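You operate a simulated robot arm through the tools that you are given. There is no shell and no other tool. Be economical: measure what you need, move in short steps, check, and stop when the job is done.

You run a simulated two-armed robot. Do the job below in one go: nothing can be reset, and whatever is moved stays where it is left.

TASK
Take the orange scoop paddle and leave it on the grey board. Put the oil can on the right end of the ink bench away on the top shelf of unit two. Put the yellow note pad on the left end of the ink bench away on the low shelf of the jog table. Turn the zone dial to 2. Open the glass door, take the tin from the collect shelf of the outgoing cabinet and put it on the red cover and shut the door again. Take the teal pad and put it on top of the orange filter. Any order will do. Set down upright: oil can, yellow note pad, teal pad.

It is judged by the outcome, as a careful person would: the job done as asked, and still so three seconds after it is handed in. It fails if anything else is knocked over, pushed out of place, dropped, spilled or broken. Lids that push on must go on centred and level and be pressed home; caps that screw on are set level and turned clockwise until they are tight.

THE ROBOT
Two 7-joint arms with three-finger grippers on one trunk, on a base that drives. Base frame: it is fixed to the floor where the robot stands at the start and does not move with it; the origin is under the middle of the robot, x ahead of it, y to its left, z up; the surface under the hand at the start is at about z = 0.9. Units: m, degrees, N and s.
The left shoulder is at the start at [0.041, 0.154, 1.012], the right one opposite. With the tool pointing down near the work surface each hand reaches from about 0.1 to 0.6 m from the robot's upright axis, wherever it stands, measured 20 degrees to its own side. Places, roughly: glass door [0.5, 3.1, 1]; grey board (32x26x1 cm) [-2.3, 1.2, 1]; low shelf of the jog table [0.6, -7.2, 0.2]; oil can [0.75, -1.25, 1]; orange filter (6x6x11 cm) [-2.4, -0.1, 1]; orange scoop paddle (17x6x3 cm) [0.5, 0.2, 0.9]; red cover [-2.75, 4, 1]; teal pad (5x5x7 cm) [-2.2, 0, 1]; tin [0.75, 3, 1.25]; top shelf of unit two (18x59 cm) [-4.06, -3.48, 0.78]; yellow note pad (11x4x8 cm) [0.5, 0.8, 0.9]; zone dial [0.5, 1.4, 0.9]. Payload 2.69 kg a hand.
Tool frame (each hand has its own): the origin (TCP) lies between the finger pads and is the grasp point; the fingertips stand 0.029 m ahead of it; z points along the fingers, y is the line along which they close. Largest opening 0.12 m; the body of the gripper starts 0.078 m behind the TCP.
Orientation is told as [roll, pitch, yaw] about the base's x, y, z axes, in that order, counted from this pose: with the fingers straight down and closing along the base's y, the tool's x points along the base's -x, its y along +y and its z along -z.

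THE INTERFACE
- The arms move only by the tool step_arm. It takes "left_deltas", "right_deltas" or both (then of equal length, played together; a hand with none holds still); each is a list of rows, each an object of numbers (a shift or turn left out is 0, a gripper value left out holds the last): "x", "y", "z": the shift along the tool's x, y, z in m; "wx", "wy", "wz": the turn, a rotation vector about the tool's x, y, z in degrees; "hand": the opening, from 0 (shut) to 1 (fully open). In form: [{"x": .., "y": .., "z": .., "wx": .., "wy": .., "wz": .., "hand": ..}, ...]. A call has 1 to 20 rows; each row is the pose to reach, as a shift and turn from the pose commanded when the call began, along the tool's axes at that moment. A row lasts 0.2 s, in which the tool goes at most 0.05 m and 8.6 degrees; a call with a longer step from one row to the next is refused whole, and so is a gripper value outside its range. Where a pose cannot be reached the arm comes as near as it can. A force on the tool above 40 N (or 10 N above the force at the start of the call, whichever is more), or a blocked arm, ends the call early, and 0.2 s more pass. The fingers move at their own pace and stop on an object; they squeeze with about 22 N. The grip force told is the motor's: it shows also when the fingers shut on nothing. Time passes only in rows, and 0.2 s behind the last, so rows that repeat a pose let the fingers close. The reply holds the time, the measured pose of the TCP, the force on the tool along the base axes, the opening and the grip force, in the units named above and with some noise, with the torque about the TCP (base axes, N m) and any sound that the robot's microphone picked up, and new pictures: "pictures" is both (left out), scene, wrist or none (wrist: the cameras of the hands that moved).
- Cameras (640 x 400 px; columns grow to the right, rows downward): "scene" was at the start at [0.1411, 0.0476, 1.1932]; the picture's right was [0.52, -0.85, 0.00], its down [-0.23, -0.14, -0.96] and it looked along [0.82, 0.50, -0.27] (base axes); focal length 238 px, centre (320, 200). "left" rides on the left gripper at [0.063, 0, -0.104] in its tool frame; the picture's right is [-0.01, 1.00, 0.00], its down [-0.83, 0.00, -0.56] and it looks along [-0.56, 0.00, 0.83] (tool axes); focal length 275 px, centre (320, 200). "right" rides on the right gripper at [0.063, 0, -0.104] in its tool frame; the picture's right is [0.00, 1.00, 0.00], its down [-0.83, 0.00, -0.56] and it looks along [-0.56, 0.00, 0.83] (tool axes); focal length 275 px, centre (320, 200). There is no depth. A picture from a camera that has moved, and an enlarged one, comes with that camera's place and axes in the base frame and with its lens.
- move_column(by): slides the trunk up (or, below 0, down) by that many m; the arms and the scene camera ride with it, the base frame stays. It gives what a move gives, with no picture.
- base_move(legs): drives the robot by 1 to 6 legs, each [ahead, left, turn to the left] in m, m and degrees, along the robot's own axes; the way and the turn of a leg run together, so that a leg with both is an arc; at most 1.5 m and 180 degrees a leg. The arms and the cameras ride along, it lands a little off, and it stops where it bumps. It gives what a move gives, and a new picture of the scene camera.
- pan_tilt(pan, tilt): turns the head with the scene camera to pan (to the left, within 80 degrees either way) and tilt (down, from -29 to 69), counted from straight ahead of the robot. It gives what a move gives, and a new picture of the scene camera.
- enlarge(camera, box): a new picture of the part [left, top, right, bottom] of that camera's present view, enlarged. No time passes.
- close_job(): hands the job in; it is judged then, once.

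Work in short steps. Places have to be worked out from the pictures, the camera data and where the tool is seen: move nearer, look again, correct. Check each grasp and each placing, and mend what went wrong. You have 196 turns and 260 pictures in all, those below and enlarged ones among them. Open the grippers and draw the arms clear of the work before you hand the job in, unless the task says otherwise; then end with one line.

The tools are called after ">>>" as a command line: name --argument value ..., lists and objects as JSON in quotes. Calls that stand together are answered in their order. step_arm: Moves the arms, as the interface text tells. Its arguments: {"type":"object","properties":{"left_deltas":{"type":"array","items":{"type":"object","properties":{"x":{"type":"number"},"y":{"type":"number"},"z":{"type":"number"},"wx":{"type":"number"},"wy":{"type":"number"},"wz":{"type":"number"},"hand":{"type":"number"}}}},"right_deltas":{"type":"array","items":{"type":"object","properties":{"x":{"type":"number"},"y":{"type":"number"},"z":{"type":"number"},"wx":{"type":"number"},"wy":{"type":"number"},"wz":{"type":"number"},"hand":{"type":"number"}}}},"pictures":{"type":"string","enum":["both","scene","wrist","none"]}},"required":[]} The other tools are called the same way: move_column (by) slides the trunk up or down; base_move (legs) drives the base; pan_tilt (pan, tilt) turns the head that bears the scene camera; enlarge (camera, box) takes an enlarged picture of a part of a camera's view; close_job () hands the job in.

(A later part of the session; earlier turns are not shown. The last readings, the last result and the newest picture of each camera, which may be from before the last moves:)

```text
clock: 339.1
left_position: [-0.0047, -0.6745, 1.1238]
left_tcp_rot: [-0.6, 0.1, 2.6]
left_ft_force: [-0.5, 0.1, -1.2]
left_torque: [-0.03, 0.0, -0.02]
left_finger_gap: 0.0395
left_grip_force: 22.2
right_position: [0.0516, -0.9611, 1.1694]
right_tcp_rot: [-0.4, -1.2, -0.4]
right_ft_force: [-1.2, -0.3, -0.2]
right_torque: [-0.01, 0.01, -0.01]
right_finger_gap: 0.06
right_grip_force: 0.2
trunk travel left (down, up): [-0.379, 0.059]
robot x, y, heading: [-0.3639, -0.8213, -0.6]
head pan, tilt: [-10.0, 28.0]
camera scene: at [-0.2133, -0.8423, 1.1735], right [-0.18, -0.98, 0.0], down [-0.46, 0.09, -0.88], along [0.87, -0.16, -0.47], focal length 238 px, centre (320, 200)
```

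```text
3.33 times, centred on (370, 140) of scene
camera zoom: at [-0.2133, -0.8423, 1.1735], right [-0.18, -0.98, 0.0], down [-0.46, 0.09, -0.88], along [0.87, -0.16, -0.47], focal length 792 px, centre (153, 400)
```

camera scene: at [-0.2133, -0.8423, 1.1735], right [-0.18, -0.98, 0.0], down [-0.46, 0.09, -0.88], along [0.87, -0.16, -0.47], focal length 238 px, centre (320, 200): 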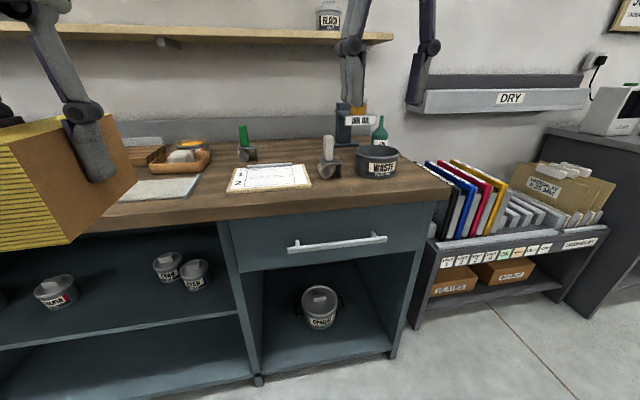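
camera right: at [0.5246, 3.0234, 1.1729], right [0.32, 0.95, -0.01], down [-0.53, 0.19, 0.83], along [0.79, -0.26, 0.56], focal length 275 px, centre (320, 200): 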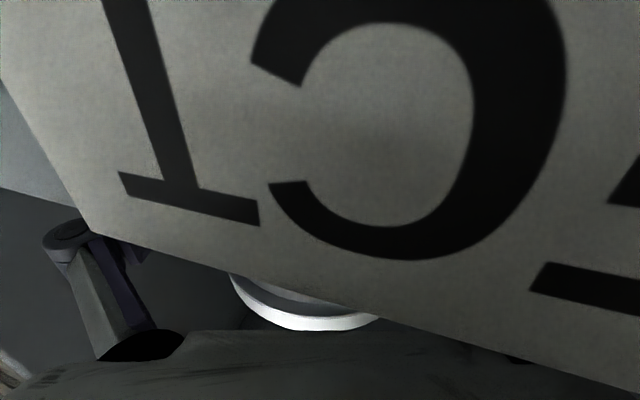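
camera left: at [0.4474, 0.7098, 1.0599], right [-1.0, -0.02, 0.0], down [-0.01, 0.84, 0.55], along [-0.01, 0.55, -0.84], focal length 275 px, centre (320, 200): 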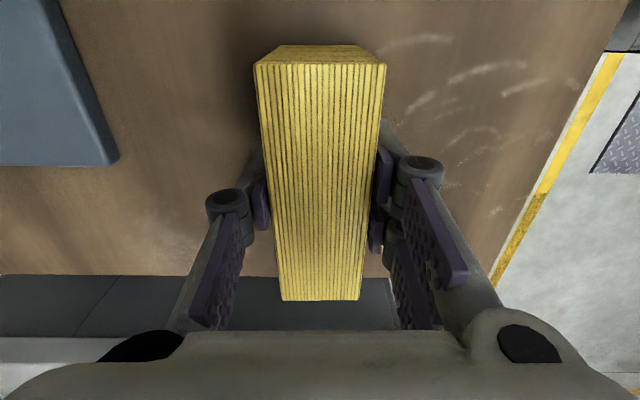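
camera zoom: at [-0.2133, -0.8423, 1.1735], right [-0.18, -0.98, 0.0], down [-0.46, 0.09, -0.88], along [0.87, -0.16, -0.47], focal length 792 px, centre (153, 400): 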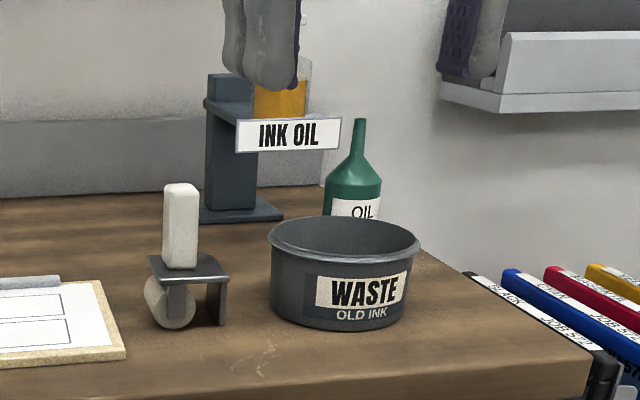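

The green OIL bottle is behind the waste pot. Raise the trunk a bit, approach, and look with the right wrist camera.

>>> move_column --by 0.05

>>> base_move --legs '[[0, -0.32, 0.6], [0.36, 0, 0]]'

>>> step_arm --right_deltas '[{"x": -0.03}, {"x": -0.05}, {"x": -0.05}]' --pictures "wrist"

```text
clock: 340.0
left_position: [-0.0042, -0.6731, 1.1739]
left_tcp_rot: [-0.5, 0.3, 2.6]
left_ft_force: [0.9, 0.5, -1.5]
left_torque: [0.0, 0.03, 0.05]
left_finger_gap: 0.0397
left_grip_force: 22.1
right_position: [0.0514, -0.96, 1.2176]
right_tcp_rot: [-0.3, -1.1, -0.3]
right_ft_force: [0.1, -0.1, -1.3]
right_torque: [0.02, 0.03, 0.02]
right_finger_gap: 0.0601
right_grip_force: 0.0
trunk travel left (down, up): [-0.429, 0.009]
robot x, y, heading: [-0.3659, -0.8255, -0.3]
head pan, tilt: [-10.0, 28.0]
```

```text
clock: 344.9
left_position: [0.3528, -0.9857, 1.1741]
left_tcp_rot: [-0.5, 0.1, 3.4]
left_ft_force: [0.3, -0.5, -0.8]
left_torque: [0.0, 0.02, -0.02]
left_finger_gap: 0.0395
left_grip_force: 21.8
right_position: [0.4129, -1.2742, 1.2199]
right_tcp_rot: [-0.4, -1.2, 0.4]
right_ft_force: [0.6, -0.1, 0.3]
right_torque: [0.0, 0.03, 0.0]
right_finger_gap: 0.06
right_grip_force: 0.0
trunk travel left (down, up): [-0.429, 0.009]
robot x, y, heading: [-0.0063, -1.1401, 0.4]
head pan, tilt: [-10.0, 28.0]
camera scene: at [0.0993, -1.1578, 1.2314], right [-0.17, -0.99, 0.0], down [-0.46, 0.08, -0.88], along [0.87, -0.15, -0.47], focal length 238 px, centre (320, 200)
```

scene: 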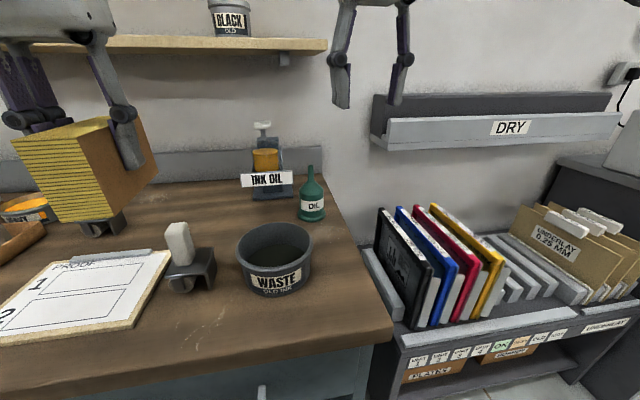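

```text
clock: 345.7
left_position: [0.3532, -0.9861, 1.1735]
left_tcp_rot: [-0.5, 0.2, 3.4]
left_ft_force: [0.5, -0.2, -2.0]
left_torque: [0.02, 0.06, 0.01]
left_finger_gap: 0.0396
left_grip_force: 22.2
right_position: [0.4235, -1.2798, 1.2118]
right_tcp_rot: [-0.3, -1.1, 0.4]
right_ft_force: [0.3, 0.2, -0.5]
right_torque: [-0.02, 0.0, -0.01]
right_finger_gap: 0.0599
right_grip_force: 0.1
right hand out of reach, approached as far as the arm can: row 1, 2, 3
trunk travel left (down, up): [-0.429, 0.009]
robot x, y, heading: [-0.0067, -1.1382, 0.3]
head pan, tilt: [-10.0, 28.0]
camera right: at [0.3598, -1.2802, 1.313], right [-0.01, 1.0, -0.01], down [0.82, 0.01, 0.57], along [0.57, 0.0, -0.82], focal length 275 px, centre (320, 200)
```

right: 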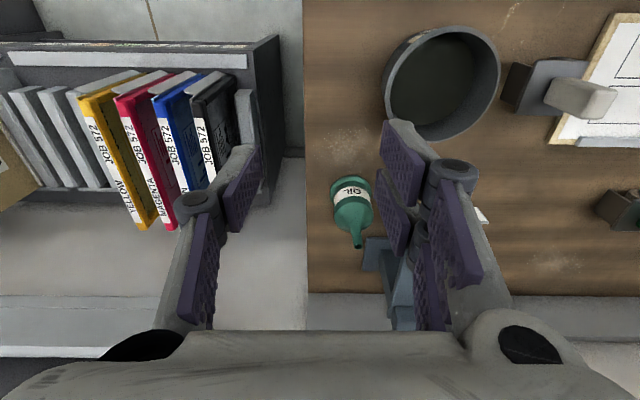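

Bottle triangulated: axis ≈(0.63,−1.224), body z 0.90–0.965, spout top 1.036. I'll approach with the right hand tilted 40° forward; first to a pre-grasp point.

>>> step_arm --right_deltas '[{"x": -0.01, "y": 0.01, "z": 0.03, "wy": -7, "hand": 0.85}, {"x": -0.025, "y": 0.02, "z": 0.06, "wy": -14}, {"x": -0.04, "y": 0.03, "z": 0.09, "wy": -21}, {"x": -0.055, "y": 0.04, "z": 0.12, "wy": -28}, {"x": -0.07, "y": 0.05, "z": 0.15, "wy": -35}, {"x": -0.085, "y": 0.05, "z": 0.17, "wy": -39}, {"x": -0.095, "y": 0.05, "z": 0.18, "wy": -39}, {"x": -0.095, "y": 0.05, "z": 0.18, "wy": -39}]' --pictures "wrist"

>>> enlarge --camera "scene" --box '[220, 100, 400, 240]'

```text
clock: 347.5
left_position: [0.3527, -0.9864, 1.1749]
left_tcp_rot: [-0.4, 0.0, 3.4]
left_ft_force: [0.4, -0.1, -2.1]
left_torque: [0.0, 0.02, -0.01]
left_finger_gap: 0.0398
left_grip_force: 21.9
right_position: [0.5218, -1.2295, 1.0318]
right_tcp_rot: [-0.4, -40.3, 0.7]
right_ft_force: [0.0, -0.3, -0.9]
right_torque: [0.02, 0.0, 0.0]
right_finger_gap: 0.1019
right_grip_force: 0.0
trunk travel left (down, up): [-0.429, 0.009]
robot x, y, heading: [-0.0046, -1.1396, 0.1]
head pan, tilt: [-10.0, 28.0]
camera right: at [0.408, -1.2307, 1.0708], right [-0.01, 1.0, -0.01], down [0.27, 0.01, 0.96], along [0.96, 0.01, -0.27], focal length 275 px, centre (320, 200)
```

right: 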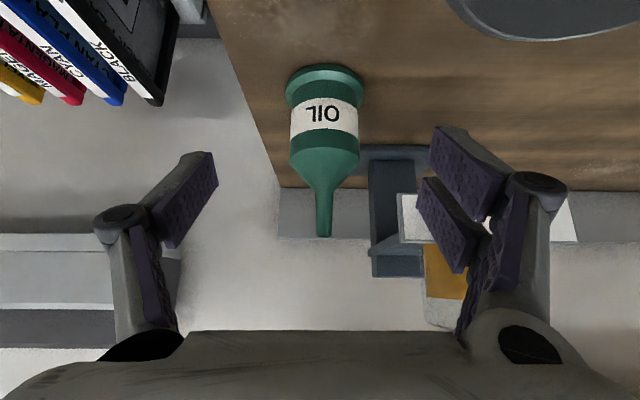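

```text
2.86 times, centred on (310, 170) of scene
camera zoom: at [0.0987, -1.1579, 1.2315], right [-0.17, -0.99, 0.0], down [-0.46, 0.08, -0.88], along [0.87, -0.15, -0.47], focal length 678 px, centre (349, 286)
```

zoom: 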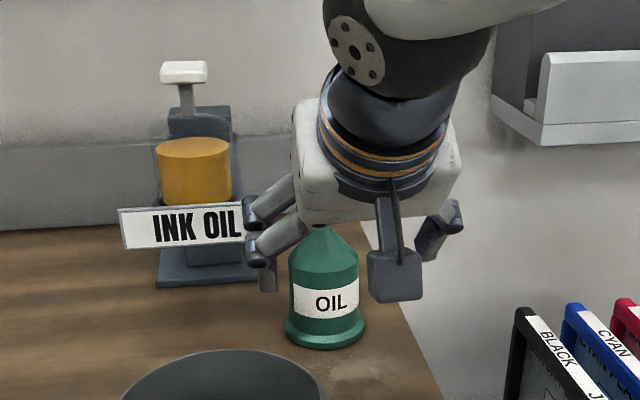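

Aligned laterally. Move in along the finger direction to the body and close.

>>> step_arm --right_deltas '[{"x": -0.014, "y": 0.001, "z": 0.02}, {"x": -0.0276, "y": 0.002, "z": 0.05}, {"x": -0.0276, "y": 0.002, "z": 0.08}, {"x": -0.0276, "y": 0.002, "z": 0.11}, {"x": -0.0276, "y": 0.002, "z": 0.137}, {"x": -0.0276, "y": 0.002, "z": 0.137}]' --pictures "wrist"

>>> enlarge --camera "scene" --box '[220, 100, 400, 240]'

```text
clock: 348.9
left_position: [0.3527, -0.9858, 1.1743]
left_tcp_rot: [-0.5, 0.2, 3.4]
left_ft_force: [-0.1, -0.1, -1.2]
left_torque: [0.03, -0.03, -0.01]
left_finger_gap: 0.0394
left_grip_force: 22.0
right_position: [0.6307, -1.2272, 0.9462]
right_tcp_rot: [-0.4, -40.3, 0.7]
right_ft_force: [0.2, -0.3, 0.0]
right_torque: [0.04, 0.02, -0.03]
right_finger_gap: 0.1022
right_grip_force: 0.1
trunk travel left (down, up): [-0.429, 0.009]
robot x, y, heading: [-0.0016, -1.1449, 0.5]
head pan, tilt: [-10.0, 28.0]
camera right: at [0.5178, -1.228, 0.984], right [-0.01, 1.0, -0.01], down [0.27, 0.01, 0.96], along [0.96, 0.01, -0.27], focal length 275 px, centre (320, 200)
```

right: 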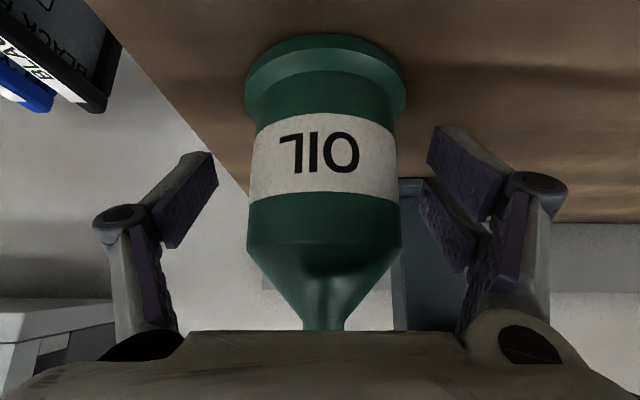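

```text
2.86 times, centred on (310, 170) of scene
camera zoom: at [0.0986, -1.1578, 1.2315], right [-0.17, -0.99, 0.0], down [-0.46, 0.08, -0.88], along [0.87, -0.15, -0.47], focal length 678 px, centre (349, 286)
```

zoom: 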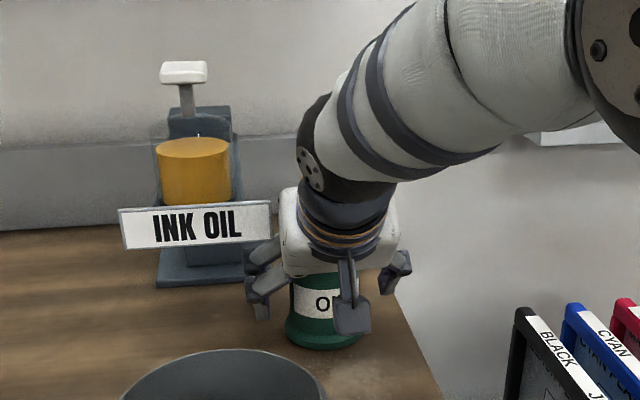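

Centred on the body; close.

>>> step_arm --right_deltas '[{"hand": 0.5}, {"hand": 0}, {"hand": 0}, {"hand": 0}]' --pictures "wrist"

```text
clock: 349.9
left_position: [0.3533, -0.9851, 1.1742]
left_tcp_rot: [-0.4, 0.1, 3.5]
left_ft_force: [0.1, 0.3, -1.7]
left_torque: [-0.02, 0.01, 0.01]
left_finger_gap: 0.0396
left_grip_force: 21.5
right_position: [0.632, -1.227, 0.9457]
right_tcp_rot: [-0.4, -40.3, 0.6]
right_ft_force: [0.8, 2.8, 2.3]
right_torque: [0.3, -0.01, -0.01]
right_finger_gap: 0.0606
right_grip_force: 21.9
trunk travel left (down, up): [-0.429, 0.009]
robot x, y, heading: [-0.0031, -1.1377, 0.4]
head pan, tilt: [-10.0, 28.0]
camera right: at [0.5179, -1.2276, 0.9842], right [-0.01, 1.0, -0.01], down [0.27, 0.01, 0.96], along [0.96, 0.01, -0.27], focal length 275 px, centre (320, 200)
```

right: 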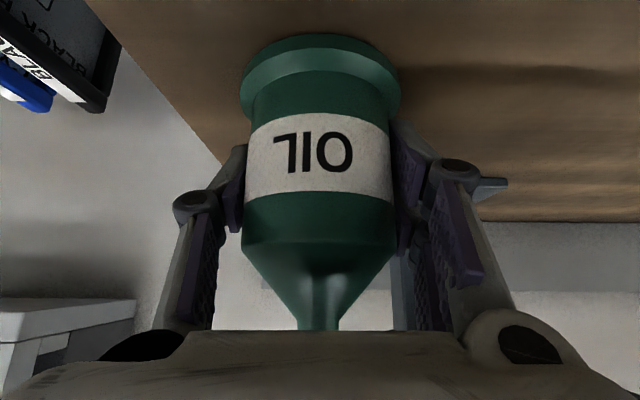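

Held (60.6 mm). Lift straight up 11 cm, then back off.

>>> step_arm --right_deltas '[{"x": -0.019, "z": -0.023}, {"x": -0.039, "z": -0.046}, {"x": -0.058, "z": -0.069}, {"x": -0.071, "z": -0.084}]' --pictures "wrist"

```text
clock: 350.9
left_position: [0.3532, -0.9858, 1.1746]
left_tcp_rot: [-0.5, 0.2, 3.3]
left_ft_force: [0.4, 0.9, -1.7]
left_torque: [-0.01, -0.01, 0.0]
left_finger_gap: 0.04
left_grip_force: 22.1
right_position: [0.6314, -1.2273, 1.0567]
right_tcp_rot: [-0.5, -40.2, 0.7]
right_ft_force: [-0.8, 0.8, -3.2]
right_torque: [0.02, 0.01, -0.01]
right_finger_gap: 0.0604
right_grip_force: 22.0
trunk travel left (down, up): [-0.429, 0.009]
robot x, y, heading: [-0.0019, -1.1383, 0.1]
head pan, tilt: [-10.0, 28.0]
camera right: at [0.518, -1.2283, 1.0943], right [-0.01, 1.0, -0.01], down [0.28, 0.01, 0.96], along [0.96, 0.01, -0.28], focal length 275 px, centre (320, 200)
```

right: 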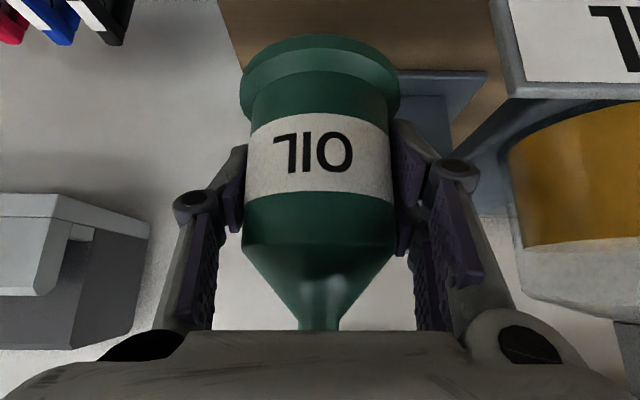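

Back off and turn to face −y along the aisle to find unit two.

>>> base_move --legs '[[-0.75, 0, 0], [0, 0, -90]]'

>>> pan_tilt --pan -35 --tilt 12

```text
clock: 358.8
left_position: [-0.5994, -1.5037, 1.175]
left_tcp_rot: [-0.5, 0.1, -86.6]
left_ft_force: [0.4, -0.7, -1.3]
left_torque: [0.03, -0.02, -0.03]
left_finger_gap: 0.0399
left_grip_force: 22.4
right_position: [-0.842, -1.781, 1.055]
right_tcp_rot: [-0.3, -40.2, -89.4]
right_ft_force: [0.1, 0.0, -4.6]
right_torque: [-0.02, 0.0, 0.02]
right_finger_gap: 0.0608
right_grip_force: 21.7
trunk travel left (down, up): [-0.429, 0.009]
robot x, y, heading: [-0.7568, -1.1462, -90.0]
head pan, tilt: [-10.0, 28.0]
camera scene: at [-0.7701, -1.2501, 1.2314], right [-0.99, 0.17, 0.0], down [0.08, 0.46, -0.88], along [-0.15, -0.87, -0.47], focal length 238 px, centre (320, 200)
```

scene: 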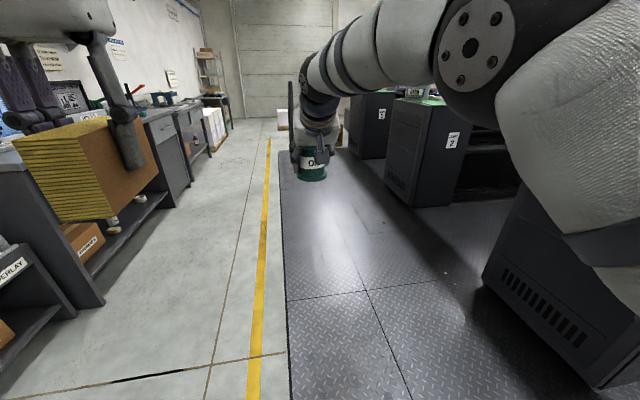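

```text
clock: 359.7
left_position: [-0.5992, -1.5032, 1.1743]
left_tcp_rot: [-0.5, 0.2, -86.6]
left_ft_force: [-1.1, 0.4, -2.0]
left_torque: [0.01, 0.0, 0.01]
left_finger_gap: 0.0397
left_grip_force: 22.3
right_position: [-0.8411, -1.7834, 1.0552]
right_tcp_rot: [-0.4, -40.1, -89.4]
right_ft_force: [0.3, 0.3, -4.3]
right_torque: [-0.01, -0.01, 0.01]
right_finger_gap: 0.0605
right_grip_force: 22.0
trunk travel left (down, up): [-0.429, 0.009]
robot x, y, heading: [-0.7556, -1.1483, -89.7]
head pan, tilt: [-35.0, 12.0]
camera scene: at [-0.8077, -1.2369, 1.2572], right [-0.82, 0.57, 0.0], down [0.12, 0.17, -0.98], along [-0.56, -0.8, -0.21], focal length 238 px, centre (320, 200)
```

scene: 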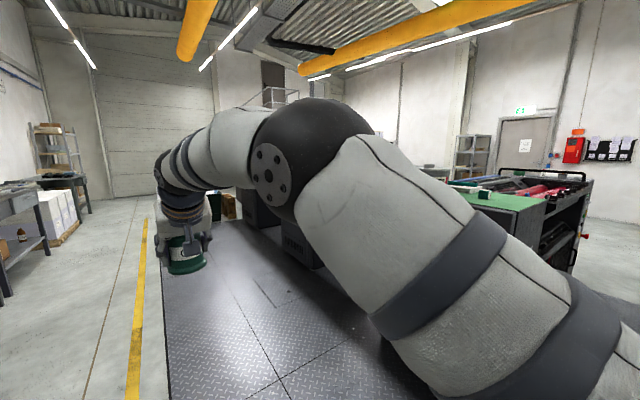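

Unit carts: 4 (y≈−0.3), 3 (y≈−1.9), 2 (y≈−3.5). The shelf at x≈−4.06 must be on the far side of unit two. Turn to look through the gap between units 4 and 3.

>>> pan_tilt --pan 0 --tilt 20

>>> base_move --legs '[[0, 0, -90]]'

```text
clock: 360.7
left_position: [-0.5987, -1.5041, 1.1737]
left_tcp_rot: [-0.5, 0.1, -86.6]
left_ft_force: [0.6, 0.8, -2.0]
left_torque: [-0.03, -0.02, 0.02]
left_finger_gap: 0.0397
left_grip_force: 21.9
right_position: [-0.8415, -1.7833, 1.0559]
right_tcp_rot: [-0.4, -40.2, -89.4]
right_ft_force: [-0.2, 0.1, -4.8]
right_torque: [0.01, 0.03, 0.01]
right_finger_gap: 0.0603
right_grip_force: 22.0
trunk travel left (down, up): [-0.429, 0.009]
robot x, y, heading: [-0.7539, -1.1434, -89.7]
head pan, tilt: [0.0, 20.0]
camera scene: at [-0.7543, -1.2533, 1.2443], right [-1.0, 0.0, 0.0], down [0.0, 0.34, -0.94], along [0.0, -0.94, -0.34], focal length 238 px, centre (320, 200)
```

scene: 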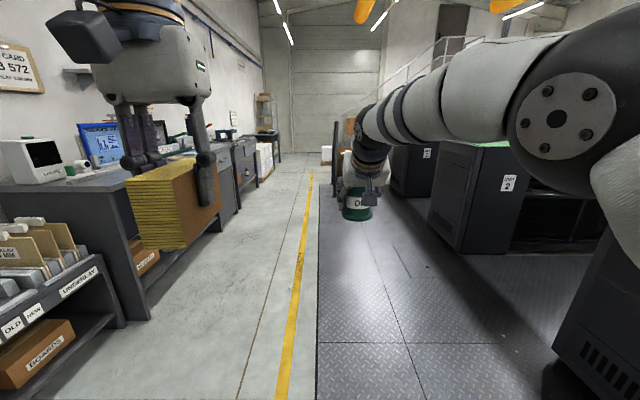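

```text
clock: 365.0
left_position: [-1.1157, -1.2939, 1.1733]
left_tcp_rot: [-0.5, 0.2, -177.7]
left_ft_force: [0.0, 0.6, -1.2]
left_torque: [-0.01, 0.02, 0.03]
left_finger_gap: 0.0398
left_grip_force: 21.9
right_position: [-1.3905, -1.048, 1.056]
right_tcp_rot: [-0.4, -40.2, 179.7]
right_ft_force: [-0.7, 0.4, -3.7]
right_torque: [-0.03, 0.0, 0.0]
right_finger_gap: 0.0603
right_grip_force: 21.2
trunk travel left (down, up): [-0.429, 0.009]
robot x, y, heading: [-0.7577, -1.1473, 179.4]
head pan, tilt: [0.0, 20.0]
camera scene: at [-0.8615, -1.1449, 1.2442], right [0.01, 1.0, 0.0], down [0.34, 0.0, -0.94], along [-0.94, 0.01, -0.34], focal length 238 px, centre (320, 200)
```

scene: 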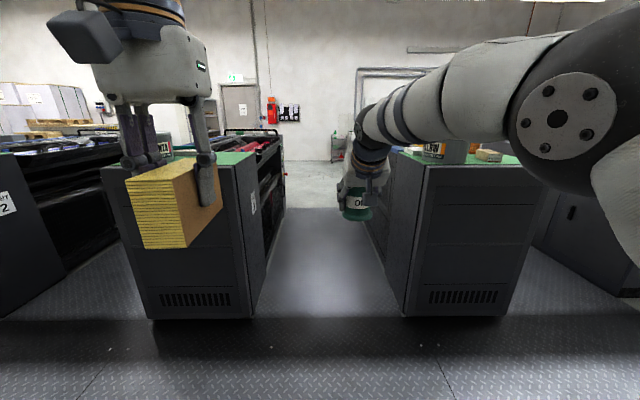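

The gap (~1.03 m wide) is open through to the far side. Drive through, slightly nearer unit 4.

>>> base_move --legs '[[0, -0.08, 0.6], [1.2, 0, 0]]'

```text
clock: 371.9
left_position: [-2.3088, -1.205, 1.1745]
left_tcp_rot: [-0.6, 0.2, -177.6]
left_ft_force: [-0.4, -0.2, -1.8]
left_torque: [0.02, 0.0, -0.01]
left_finger_gap: 0.0396
left_grip_force: 22.0
right_position: [-2.584, -0.9593, 1.0555]
right_tcp_rot: [-0.4, -40.3, 179.8]
right_ft_force: [-0.3, 1.0, -4.2]
right_torque: [-0.05, -0.02, 0.01]
right_finger_gap: 0.0606
right_grip_force: 21.7
trunk travel left (down, up): [-0.429, 0.009]
robot x, y, heading: [-1.9475, -1.0546, 179.1]
head pan, tilt: [0.0, 20.0]
camera scene: at [-2.0547, -1.0554, 1.2442], right [0.01, 1.0, 0.0], down [0.34, 0.0, -0.94], along [-0.94, 0.01, -0.34], focal length 238 px, centre (320, 200)
```

scene: 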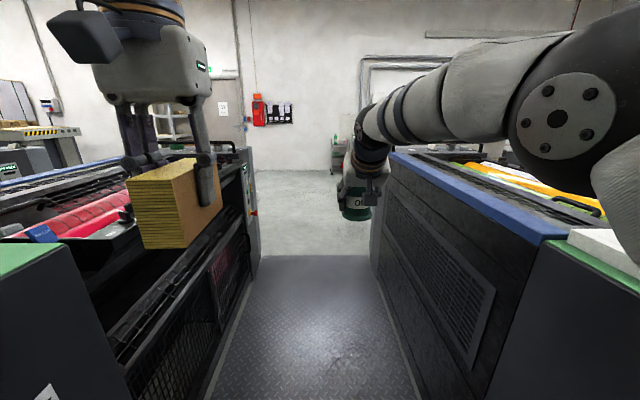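

Passage is clear and I'm centred. Go on through.

>>> base_move --legs '[[1.4, 0, 0.9], [1.3, 0, 0]]'

```text
clock: 385.1
left_position: [-5.0341, -1.1996, 1.1745]
left_tcp_rot: [-0.5, 0.2, -177.4]
left_ft_force: [0.0, 0.6, -1.4]
left_torque: [0.01, -0.02, 0.01]
left_finger_gap: 0.0395
left_grip_force: 22.1
right_position: [-5.3091, -0.9554, 1.0547]
right_tcp_rot: [-0.5, -40.2, 180.0]
right_ft_force: [-0.2, -0.3, -4.2]
right_torque: [0.01, -0.02, -0.01]
right_finger_gap: 0.0604
right_grip_force: 22.6
trunk travel left (down, up): [-0.429, 0.009]
robot x, y, heading: [-4.6719, -1.0476, 179.7]
head pan, tilt: [0.0, 20.0]
camera scene: at [-4.7803, -1.0491, 1.2442], right [0.01, 1.0, 0.0], down [0.34, 0.0, -0.94], along [-0.94, 0.01, -0.34], focal length 238 px, centre (320, 200)
```

scene: 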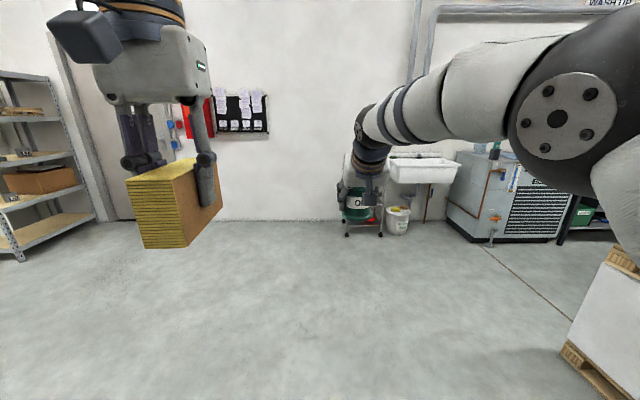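

Through. Slide along the far side to unit two, then turn to face it (+x).

>>> base_move --legs '[[0.35, 0, 0], [0, 1.4, 0], [0, 0.95, 0], [0, 0, 179]]'

```text
clock: 412.4
left_position: [-4.6677, -3.217, 1.1746]
left_tcp_rot: [-0.5, 0.2, 4.7]
left_ft_force: [-0.2, -0.8, -1.0]
left_torque: [0.02, 0.02, -0.02]
left_finger_gap: 0.0395
left_grip_force: 22.1
right_position: [-4.3841, -3.4518, 1.0554]
right_tcp_rot: [-0.4, -40.3, 2.0]
right_ft_force: [0.0, -1.1, -4.4]
right_torque: [-0.03, 0.02, 0.0]
right_finger_gap: 0.0603
right_grip_force: 21.7
trunk travel left (down, up): [-0.429, 0.009]
robot x, y, heading: [-5.0204, -3.382, 1.7]
head pan, tilt: [0.0, 20.0]
camera scene: at [-4.915, -3.3783, 1.2442], right [0.03, -1.0, 0.0], down [-0.34, -0.01, -0.94], along [0.94, 0.03, -0.34], focal length 238 px, centre (320, 200)
```

scene: 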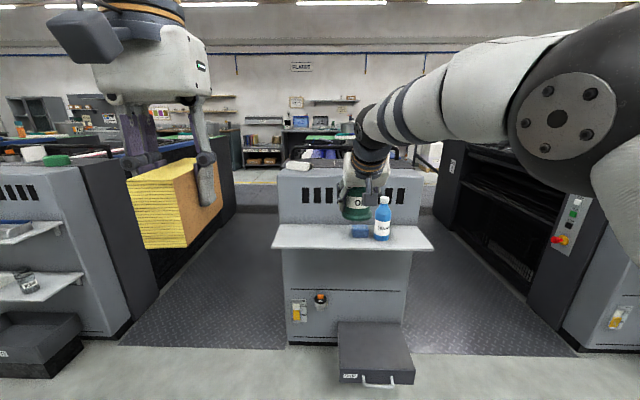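

Unit two's shelf: z≈0.78, x −4.15…−3.97, y −3.77…−3.18, with a blue bottle and cube on its right half. Target the oil can at ≈(−4.06,−3.33). Position the base.

>>> base_move --legs '[[0, 0.14, -1.7], [0.3, 0, 0]]'

>>> move_column --by -0.15

>>> step_arm --right_deltas '[{"z": 0.001}]' --pictures "both"

```text
clock: 415.8
left_position: [-4.3658, -3.0866, 1.1737]
left_tcp_rot: [-0.5, 0.1, 3.1]
left_ft_force: [1.0, -1.1, -1.5]
left_torque: [0.0, 0.02, -0.04]
left_finger_gap: 0.0394
left_grip_force: 21.5
right_position: [-4.09, -3.3293, 1.0559]
right_tcp_rot: [-0.5, -40.1, 0.4]
right_ft_force: [0.9, -0.4, -3.9]
right_torque: [-0.02, 0.01, -0.02]
right_finger_gap: 0.0603
right_grip_force: 22.1
trunk travel left (down, up): [-0.429, 0.009]
robot x, y, heading: [-4.7257, -3.2396, 0.2]
head pan, tilt: [0.0, 20.0]
camera scene: at [-4.6179, -3.2414, 1.2442], right [0.0, -1.0, 0.0], down [-0.34, 0.0, -0.94], along [0.94, 0.0, -0.34], focal length 238 px, centre (320, 200)
```

scene: 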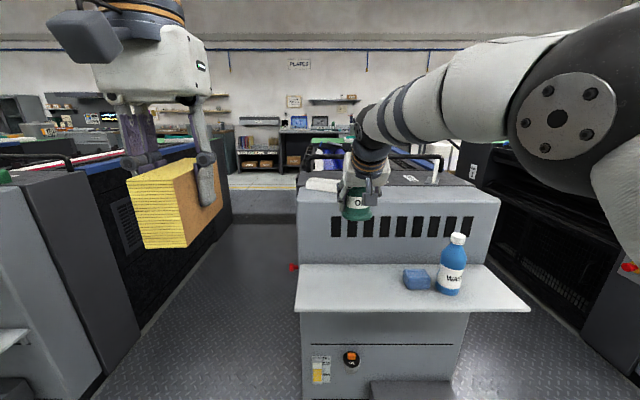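

```text
clock: 417.5
left_position: [-4.3504, -3.0865, 1.0025]
left_tcp_rot: [0.0, 4.3, 3.1]
left_ft_force: [-0.7, 0.6, -1.2]
left_torque: [-0.01, 0.01, -0.05]
left_finger_gap: 0.0398
left_grip_force: 21.8
right_position: [-4.0797, -3.3287, 0.8338]
right_tcp_rot: [-0.5, -33.3, 0.3]
right_ft_force: [-0.4, -0.4, -4.2]
right_torque: [0.02, 0.0, -0.01]
right_finger_gap: 0.0606
right_grip_force: 22.1
trunk travel left (down, up): [-0.279, 0.159]
robot x, y, heading: [-4.7267, -3.2388, -0.1]
head pan, tilt: [0.0, 20.0]
```

```text
clock: 417.9
left_position: [-4.3496, -3.0863, 1.0027]
left_tcp_rot: [-0.3, 4.4, 3.1]
left_ft_force: [0.6, 0.2, -1.1]
left_torque: [0.0, -0.01, 0.02]
left_finger_gap: 0.0395
left_grip_force: 22.4
right_position: [-4.0794, -3.3294, 0.8319]
right_tcp_rot: [-0.4, -33.3, 0.3]
right_ft_force: [0.2, -0.3, -3.9]
right_torque: [-0.03, -0.04, -0.02]
right_finger_gap: 0.0605
right_grip_force: 22.2
trunk travel left (down, up): [-0.279, 0.159]
robot x, y, heading: [-4.7242, -3.2404, 0.2]
head pan, tilt: [0.0, 20.0]
camera scene: at [-4.5332, -3.2414, 1.0767], right [0.0, -1.0, 0.0], down [-0.34, 0.0, -0.94], along [0.94, 0.0, -0.34], focal length 238 px, centre (320, 200)
camera right: at [-4.1878, -3.3299, 0.8848], right [-0.01, 1.0, -0.01], down [0.39, 0.01, 0.92], along [0.92, 0.0, -0.39], focal length 275 px, centre (320, 200)
```

scene: 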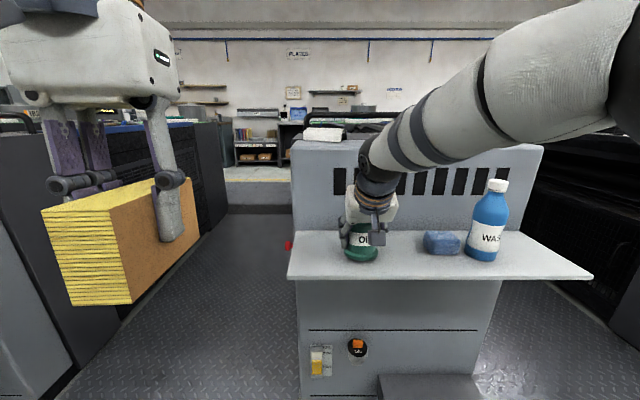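
right: 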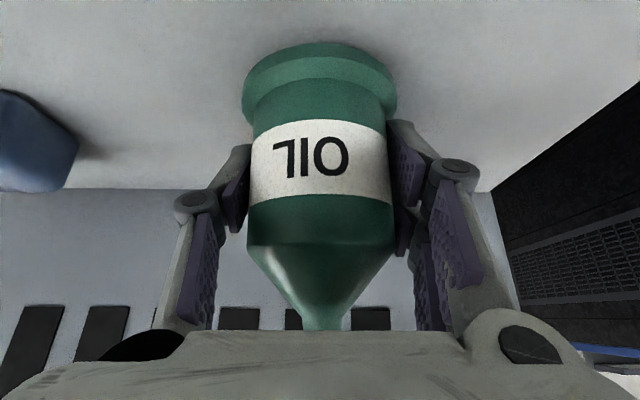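

The trunk move pitched the hand by 7°; re-level it (wy −7) with a slight lift, then check.

>>> step_arm --right_deltas '[{"x": -0.005, "z": -0.006, "wy": -3.5}, {"x": -0.008, "z": -0.01, "wy": -6.9}, {"x": -0.008, "z": -0.01, "wy": -6.9}]' --pictures "none"

>>> enlarge --camera "scene" --box '[280, 160, 440, 290]'

```text
clock: 418.7
left_position: [-4.3505, -3.0873, 1.0018]
left_tcp_rot: [-0.2, 4.3, 3.1]
left_ft_force: [0.4, 0.5, -1.6]
left_torque: [-0.07, -0.01, -0.02]
left_finger_gap: 0.0398
left_grip_force: 22.0
right_position: [-4.0785, -3.3289, 0.8451]
right_tcp_rot: [-0.4, -40.2, 0.3]
right_ft_force: [-0.4, -0.3, -4.1]
right_torque: [-0.01, 0.03, 0.0]
right_finger_gap: 0.0604
right_grip_force: 22.5
right hand out of reach, approached as far as the arm can: row 1
trunk travel left (down, up): [-0.279, 0.159]
robot x, y, heading: [-4.7241, -3.2394, -0.0]
head pan, tilt: [0.0, 20.0]
```

```text
3.08 times, centred on (360, 225) of scene
camera zoom: at [-4.5332, -3.2413, 1.0767], right [0.0, -1.0, 0.0], down [-0.34, 0.0, -0.94], along [0.94, 0.0, -0.34], focal length 731 px, centre (197, 123)
```

zoom: 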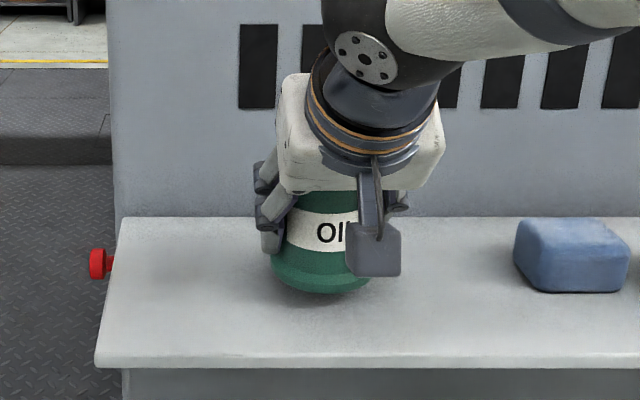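

Upright again. Lower straight down to contact.

>>> step_arm --right_deltas '[{"x": 0.0065, "z": 0.0076}, {"x": 0.0097, "z": 0.0115}, {"x": 0.0117, "z": 0.0138}, {"x": 0.013, "z": 0.0153}]' --pictures "none"

>>> enlarge --camera "scene" --box '[280, 160, 440, 290]'

```text
clock: 419.7
left_position: [-4.3518, -3.0872, 1.0021]
left_tcp_rot: [-0.2, 4.3, 3.1]
left_ft_force: [0.8, -0.9, -1.0]
left_torque: [-0.01, 0.04, 0.05]
left_finger_gap: 0.0398
left_grip_force: 22.3
right_position: [-4.0789, -3.329, 0.8271]
right_tcp_rot: [-0.4, -40.4, 0.3]
right_ft_force: [-0.2, -0.4, 6.3]
right_torque: [0.27, -0.11, 0.0]
right_finger_gap: 0.0605
right_grip_force: 22.1
trunk travel left (down, up): [-0.279, 0.159]
robot x, y, heading: [-4.7251, -3.2384, 0.2]
head pan, tilt: [0.0, 20.0]
```

```text
3.08 times, centred on (360, 225) of scene
camera zoom: at [-4.5338, -3.2414, 1.077], right [0.0, -1.0, 0.0], down [-0.34, 0.0, -0.94], along [0.94, 0.0, -0.34], focal length 731 px, centre (197, 123)
```

zoom: 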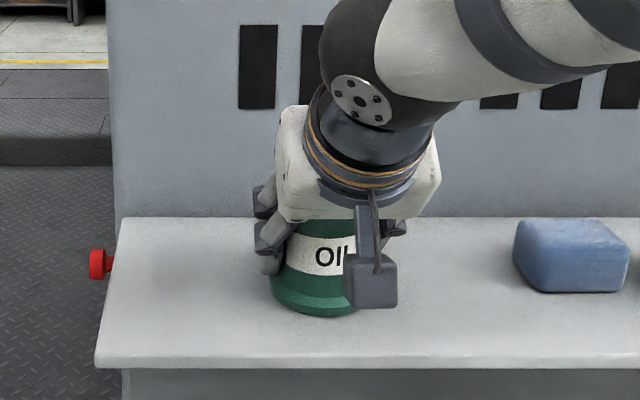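

Contact (weight reversed to +6 N). Open and withdraw along the finger axis.

>>> step_arm --right_deltas '[{"hand": 0.6}, {"hand": 0.75}, {"hand": 0.75}, {"z": -0.03}, {"z": -0.07}, {"z": -0.11}, {"z": -0.14}]' --pictures "wrist"

>>> enlarge --camera "scene" --box '[280, 130, 520, 290]'

```text
clock: 421.3
left_position: [-4.3512, -3.0879, 1.0012]
left_tcp_rot: [-0.2, 4.4, 3.2]
left_ft_force: [-0.2, -1.1, -1.3]
left_torque: [-0.01, 0.0, 0.01]
left_finger_gap: 0.0394
left_grip_force: 22.6
right_position: [-4.1685, -3.3291, 0.933]
right_tcp_rot: [-0.5, -40.2, 0.3]
right_ft_force: [-0.1, -0.3, 0.3]
right_torque: [-0.01, -0.02, 0.03]
right_finger_gap: 0.0898
right_grip_force: 0.1
trunk travel left (down, up): [-0.279, 0.159]
robot x, y, heading: [-4.7235, -3.2403, -0.0]
head pan, tilt: [0.0, 20.0]
camera right: at [-4.2832, -3.3302, 0.9715], right [-0.01, 1.0, -0.01], down [0.28, 0.01, 0.96], along [0.96, 0.0, -0.28], focal length 275 px, centre (320, 200)
```

right: 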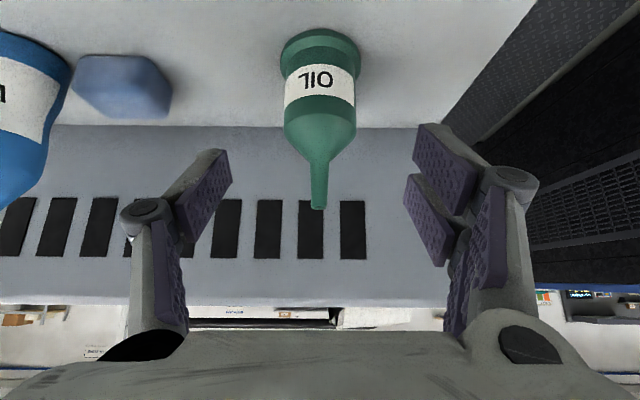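

```text
2.50 times, centred on (400, 210) of scene
camera zoom: at [-4.5337, -3.2414, 1.0768], right [0.0, -1.0, 0.0], down [-0.34, 0.0, -0.94], along [0.94, 0.0, -0.34], focal length 594 px, centre (120, 175)
```

zoom: 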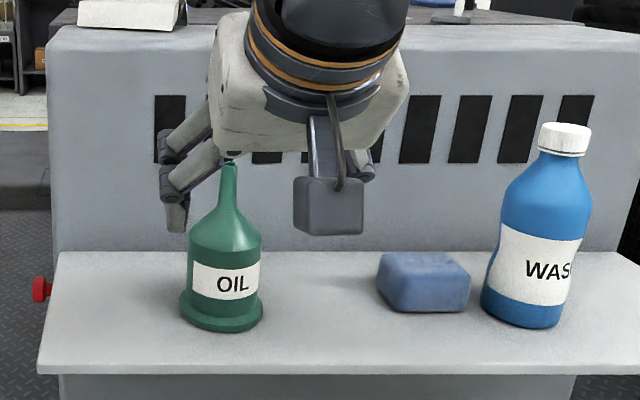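

Oil can stands upright on the shelf. Tuck the right hand, raise the trunk, and drive back east through the gap between units 2 and 3.

>>> step_arm --right_deltas '[{"x": 0.012, "z": -0.034, "wy": 6.7}, {"x": 0.029, "z": -0.068, "wy": 13.4}, {"x": 0.044, "z": -0.1, "wy": 20}, {"x": 0.059, "z": -0.137, "wy": 26.7}, {"x": 0.073, "z": -0.17, "wy": 33.4}, {"x": 0.088, "z": -0.206, "wy": 40}]' --pictures "none"

>>> move_column --by 0.15

>>> base_move --legs '[[-0.15, 0, 0], [0, 0.62, 0]]'

```text
clock: 422.7
left_position: [-4.3501, -3.0866, 1.0029]
left_tcp_rot: [-0.2, 4.4, 3.1]
left_ft_force: [-0.2, 0.6, -1.8]
left_torque: [0.01, -0.01, 0.01]
left_finger_gap: 0.0397
left_grip_force: 21.7
right_position: [-4.3687, -3.3278, 1.0295]
right_tcp_rot: [-0.1, -0.3, 0.2]
right_ft_force: [-0.5, -0.6, 1.0]
right_torque: [0.0, -0.02, -0.02]
right_finger_gap: 0.09
right_grip_force: 0.0
right hand out of reach, approached as far as the arm can: row 6
trunk travel left (down, up): [-0.279, 0.159]
robot x, y, heading: [-4.7252, -3.2386, 0.1]
head pan, tilt: [0.0, 20.0]
```

```text
clock: 424.5
left_position: [-4.3494, -3.086, 1.1524]
left_tcp_rot: [-0.2, 4.5, 3.1]
left_ft_force: [0.3, -0.1, -0.9]
left_torque: [0.0, 0.03, -0.02]
left_finger_gap: 0.0398
left_grip_force: 22.1
right_position: [-4.3669, -3.327, 1.1776]
right_tcp_rot: [-0.4, -0.1, 0.2]
right_ft_force: [-0.2, -0.7, -0.3]
right_torque: [-0.01, 0.0, 0.0]
right_finger_gap: 0.0901
right_grip_force: 0.0
trunk travel left (down, up): [-0.429, 0.009]
robot x, y, heading: [-4.7288, -3.2421, 0.0]
head pan, tilt: [0.0, 20.0]
```

```text
clock: 430.7
left_position: [-4.4977, -2.4721, 1.1512]
left_tcp_rot: [-0.2, 4.3, 2.8]
left_ft_force: [0.4, -0.7, -1.9]
left_torque: [0.01, 0.01, 0.02]
left_finger_gap: 0.0396
left_grip_force: 22.0
right_position: [-4.5176, -2.713, 1.1778]
right_tcp_rot: [-0.3, -0.2, -0.2]
right_ft_force: [0.7, -0.2, -0.6]
right_torque: [-0.05, 0.03, -0.01]
right_finger_gap: 0.0901
right_grip_force: 0.1
trunk travel left (down, up): [-0.429, 0.009]
robot x, y, heading: [-4.8715, -2.6242, -0.5]
head pan, tilt: [0.0, 20.0]
camera scene: at [-4.7668, -2.6252, 1.2443], right [0.0, -1.0, 0.0], down [-0.34, 0.0, -0.94], along [0.94, 0.0, -0.34], focal length 238 px, centre (320, 200)
```

scene: 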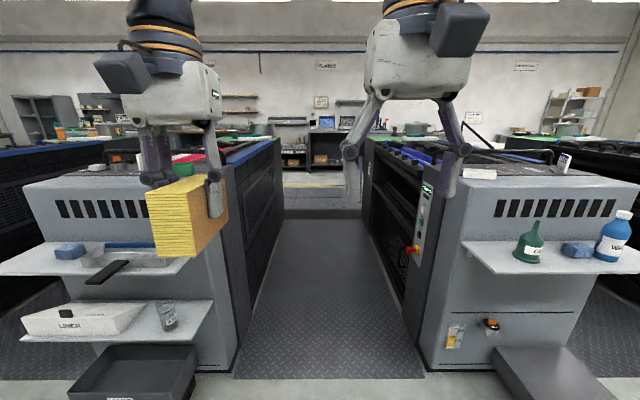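

Gap spans y −3.15…−2.20. Centre and drive east through it.

>>> base_move --legs '[[0, -0.03, 0.5], [1.4, 0, 0], [1.4, 0, 0], [1.2, 0, 0]]'

```text
clock: 450.5
left_position: [-0.4842, -2.4926, 1.1516]
left_tcp_rot: [-0.2, 4.4, 2.6]
left_ft_force: [-1.0, 0.0, -1.5]
left_torque: [0.01, -0.01, -0.01]
left_finger_gap: 0.0396
left_grip_force: 21.9
right_position: [-0.5028, -2.7331, 1.1781]
right_tcp_rot: [-0.3, -0.2, -0.2]
right_ft_force: [0.1, 0.0, 0.6]
right_torque: [0.01, 0.0, -0.01]
right_finger_gap: 0.09
right_grip_force: 0.0
trunk travel left (down, up): [-0.429, 0.009]
robot x, y, heading: [-0.857, -2.6419, -0.4]
head pan, tilt: [0.0, 20.0]
camera scene: at [-0.7527, -2.644, 1.2443], right [-0.01, -1.0, 0.0], down [-0.34, 0.0, -0.94], along [0.94, -0.01, -0.34], focal length 238 px, centre (320, 200)
```

scene: 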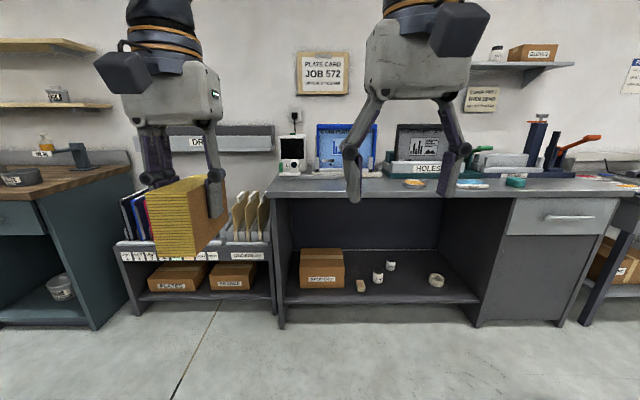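

Turn to face −y and look down the aisle.

>>> base_move --legs '[[0.15, 0, -89.6], [1.3, 0, 0]]'

```text
clock: 460.9
left_position: [-0.6177, -4.4157, 1.1531]
left_tcp_rot: [-0.2, 4.3, -87.1]
left_ft_force: [-0.4, -0.7, -1.5]
left_torque: [0.01, 0.0, -0.01]
left_finger_gap: 0.0395
left_grip_force: 21.7
right_position: [-0.8591, -4.3975, 1.1774]
right_tcp_rot: [-0.3, -0.1, -90.2]
right_ft_force: [-0.6, 0.5, -1.0]
right_torque: [0.01, -0.01, 0.0]
right_finger_gap: 0.0897
right_grip_force: 0.1
trunk travel left (down, up): [-0.429, 0.009]
robot x, y, heading: [-0.7694, -4.0399, -90.2]
head pan, tilt: [0.0, 20.0]
camera scene: at [-0.7706, -4.1478, 1.2443], right [-1.0, 0.0, 0.0], down [0.0, 0.34, -0.94], along [0.0, -0.94, -0.34], focal length 238 px, centre (320, 200)
```

scene: 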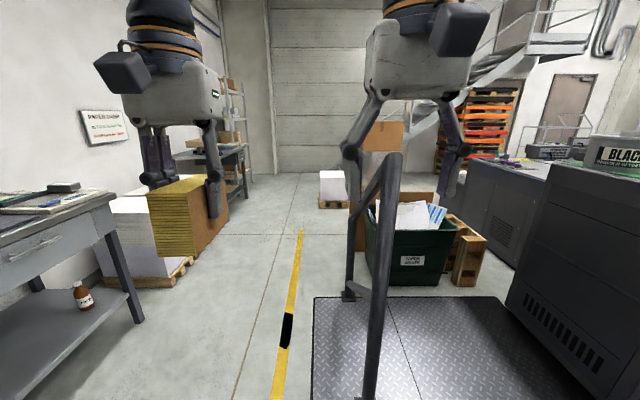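

Railing at x≈−0.9 and a pallet at x≈0.2; keep to x≈−0.38 and drive on to the jog table.

>>> base_move --legs '[[0, 0.4, 0], [1.45, 0, 0.2], [1.1, 0, 0]]'

>>> pan_tilt --pan 50 --tilt 30

```text
clock: 476.5
left_position: [-0.2277, -6.9639, 1.1523]
left_tcp_rot: [-0.2, 4.3, -87.0]
left_ft_force: [0.9, -0.1, -2.0]
left_torque: [0.0, 0.02, 0.04]
left_finger_gap: 0.0396
left_grip_force: 22.1
right_position: [-0.4677, -6.947, 1.1769]
right_tcp_rot: [-0.4, -0.2, -89.9]
right_ft_force: [0.3, 0.2, 0.6]
right_torque: [0.01, 0.0, 0.01]
right_finger_gap: 0.0899
right_grip_force: 0.2
trunk travel left (down, up): [-0.429, 0.009]
robot x, y, heading: [-0.3784, -6.5862, -90.0]
head pan, tilt: [0.0, 20.0]
camera scene: at [-0.3796, -6.6959, 1.2443], right [-1.0, 0.0, 0.0], down [0.0, 0.34, -0.94], along [0.0, -0.94, -0.34], focal length 238 px, centre (320, 200)
```

scene: 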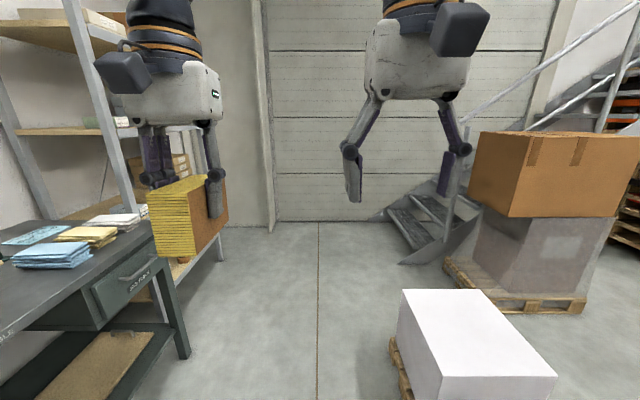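

```text
clock: 477.7
left_position: [-0.2262, -6.9633, 1.1527]
left_tcp_rot: [-0.2, 4.4, -87.0]
left_ft_force: [0.1, -0.9, -2.2]
left_torque: [0.0, 0.01, -0.04]
left_finger_gap: 0.0396
left_grip_force: 21.5
right_position: [-0.4665, -6.9464, 1.1769]
right_tcp_rot: [-0.3, -0.1, -89.9]
right_ft_force: [0.6, -0.5, 0.4]
right_torque: [0.02, -0.01, -0.03]
right_finger_gap: 0.0898
right_grip_force: 0.0
trunk travel left (down, up): [-0.429, 0.009]
robot x, y, heading: [-0.3811, -6.5857, -90.0]
head pan, tilt: [50.0, 30.0]
camera scene: at [-0.3104, -6.6609, 1.2282], right [-0.64, -0.76, 0.0], down [-0.38, 0.32, -0.87], along [0.66, -0.56, -0.5], focal length 238 px, centre (320, 200)
```

scene: 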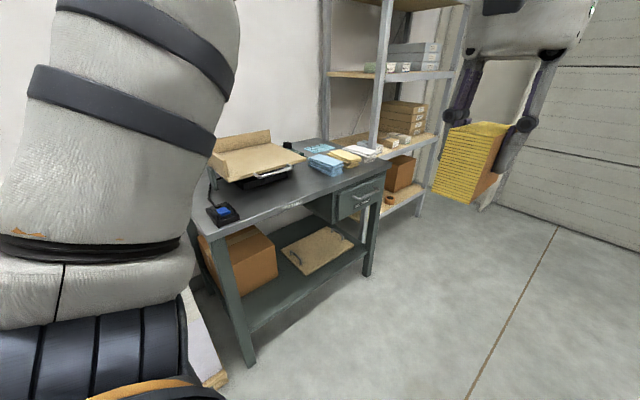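

The low shelf (z≈0.2) is open at the front (x≈0.365); there's a box with front x≈0.55 at y −7.08…−6.85 and a flat board further right. I'll place the pad at ≈(0.45,−7.0). Position the base facing +x.

>>> base_move --legs '[[0.57, 0.06, 0], [0, 0, 90]]'

>>> pan_tilt --pan 10 --tilt 40

```text
clock: 484.8
left_position: [0.0562, -7.0101, 1.1534]
left_tcp_rot: [-0.2, 4.4, 2.5]
left_ft_force: [-0.6, -0.5, -1.9]
left_torque: [0.01, 0.01, 0.01]
left_finger_gap: 0.0395
left_grip_force: 22.1
right_position: [0.0354, -7.2506, 1.178]
right_tcp_rot: [-0.4, -0.3, -0.6]
right_ft_force: [0.1, 0.4, -0.2]
right_torque: [0.0, 0.01, 0.05]
right_finger_gap: 0.0897
right_grip_force: 0.1
trunk travel left (down, up): [-0.429, 0.009]
robot x, y, heading: [-0.3196, -7.1586, -0.6]
head pan, tilt: [50.0, 30.0]
camera scene: at [-0.2477, -7.0914, 1.2282], right [0.76, -0.65, 0.0], down [-0.33, -0.38, -0.87], along [0.56, 0.66, -0.5], focal length 238 px, centre (320, 200)
```

scene: 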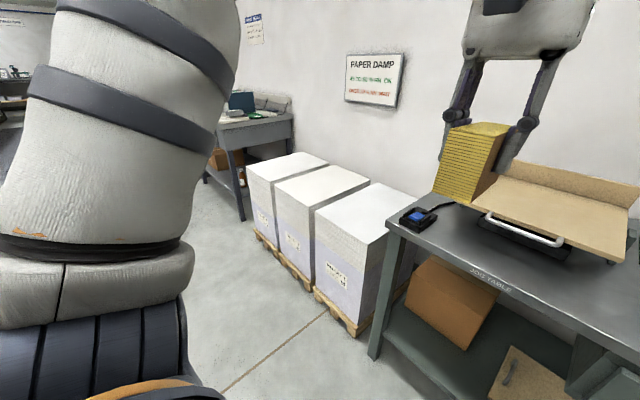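

```text
clock: 485.8
left_position: [0.0557, -7.0089, 1.1519]
left_tcp_rot: [-0.2, 4.3, 2.5]
left_ft_force: [-0.5, 0.0, -2.7]
left_torque: [0.01, 0.0, 0.01]
left_finger_gap: 0.0395
left_grip_force: 22.2
right_position: [0.0366, -7.2506, 1.178]
right_tcp_rot: [-0.2, -0.2, -0.6]
right_ft_force: [-0.2, 0.8, 0.2]
right_torque: [-0.01, 0.02, 0.02]
right_finger_gap: 0.0899
right_grip_force: 0.1
trunk travel left (down, up): [-0.429, 0.009]
robot x, y, heading: [-0.3194, -7.1582, -0.5]
head pan, tilt: [10.0, 40.0]
camera scene: at [-0.2227, -7.1461, 1.2129], right [0.16, -0.99, 0.0], down [-0.63, -0.11, -0.77], along [0.76, 0.13, -0.64], focal length 238 px, centre (320, 200)
```

scene: 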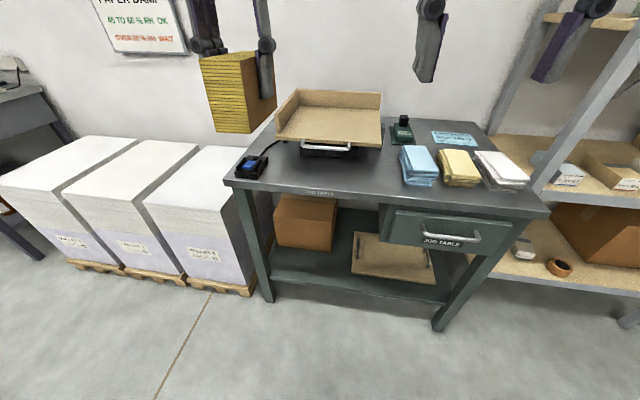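

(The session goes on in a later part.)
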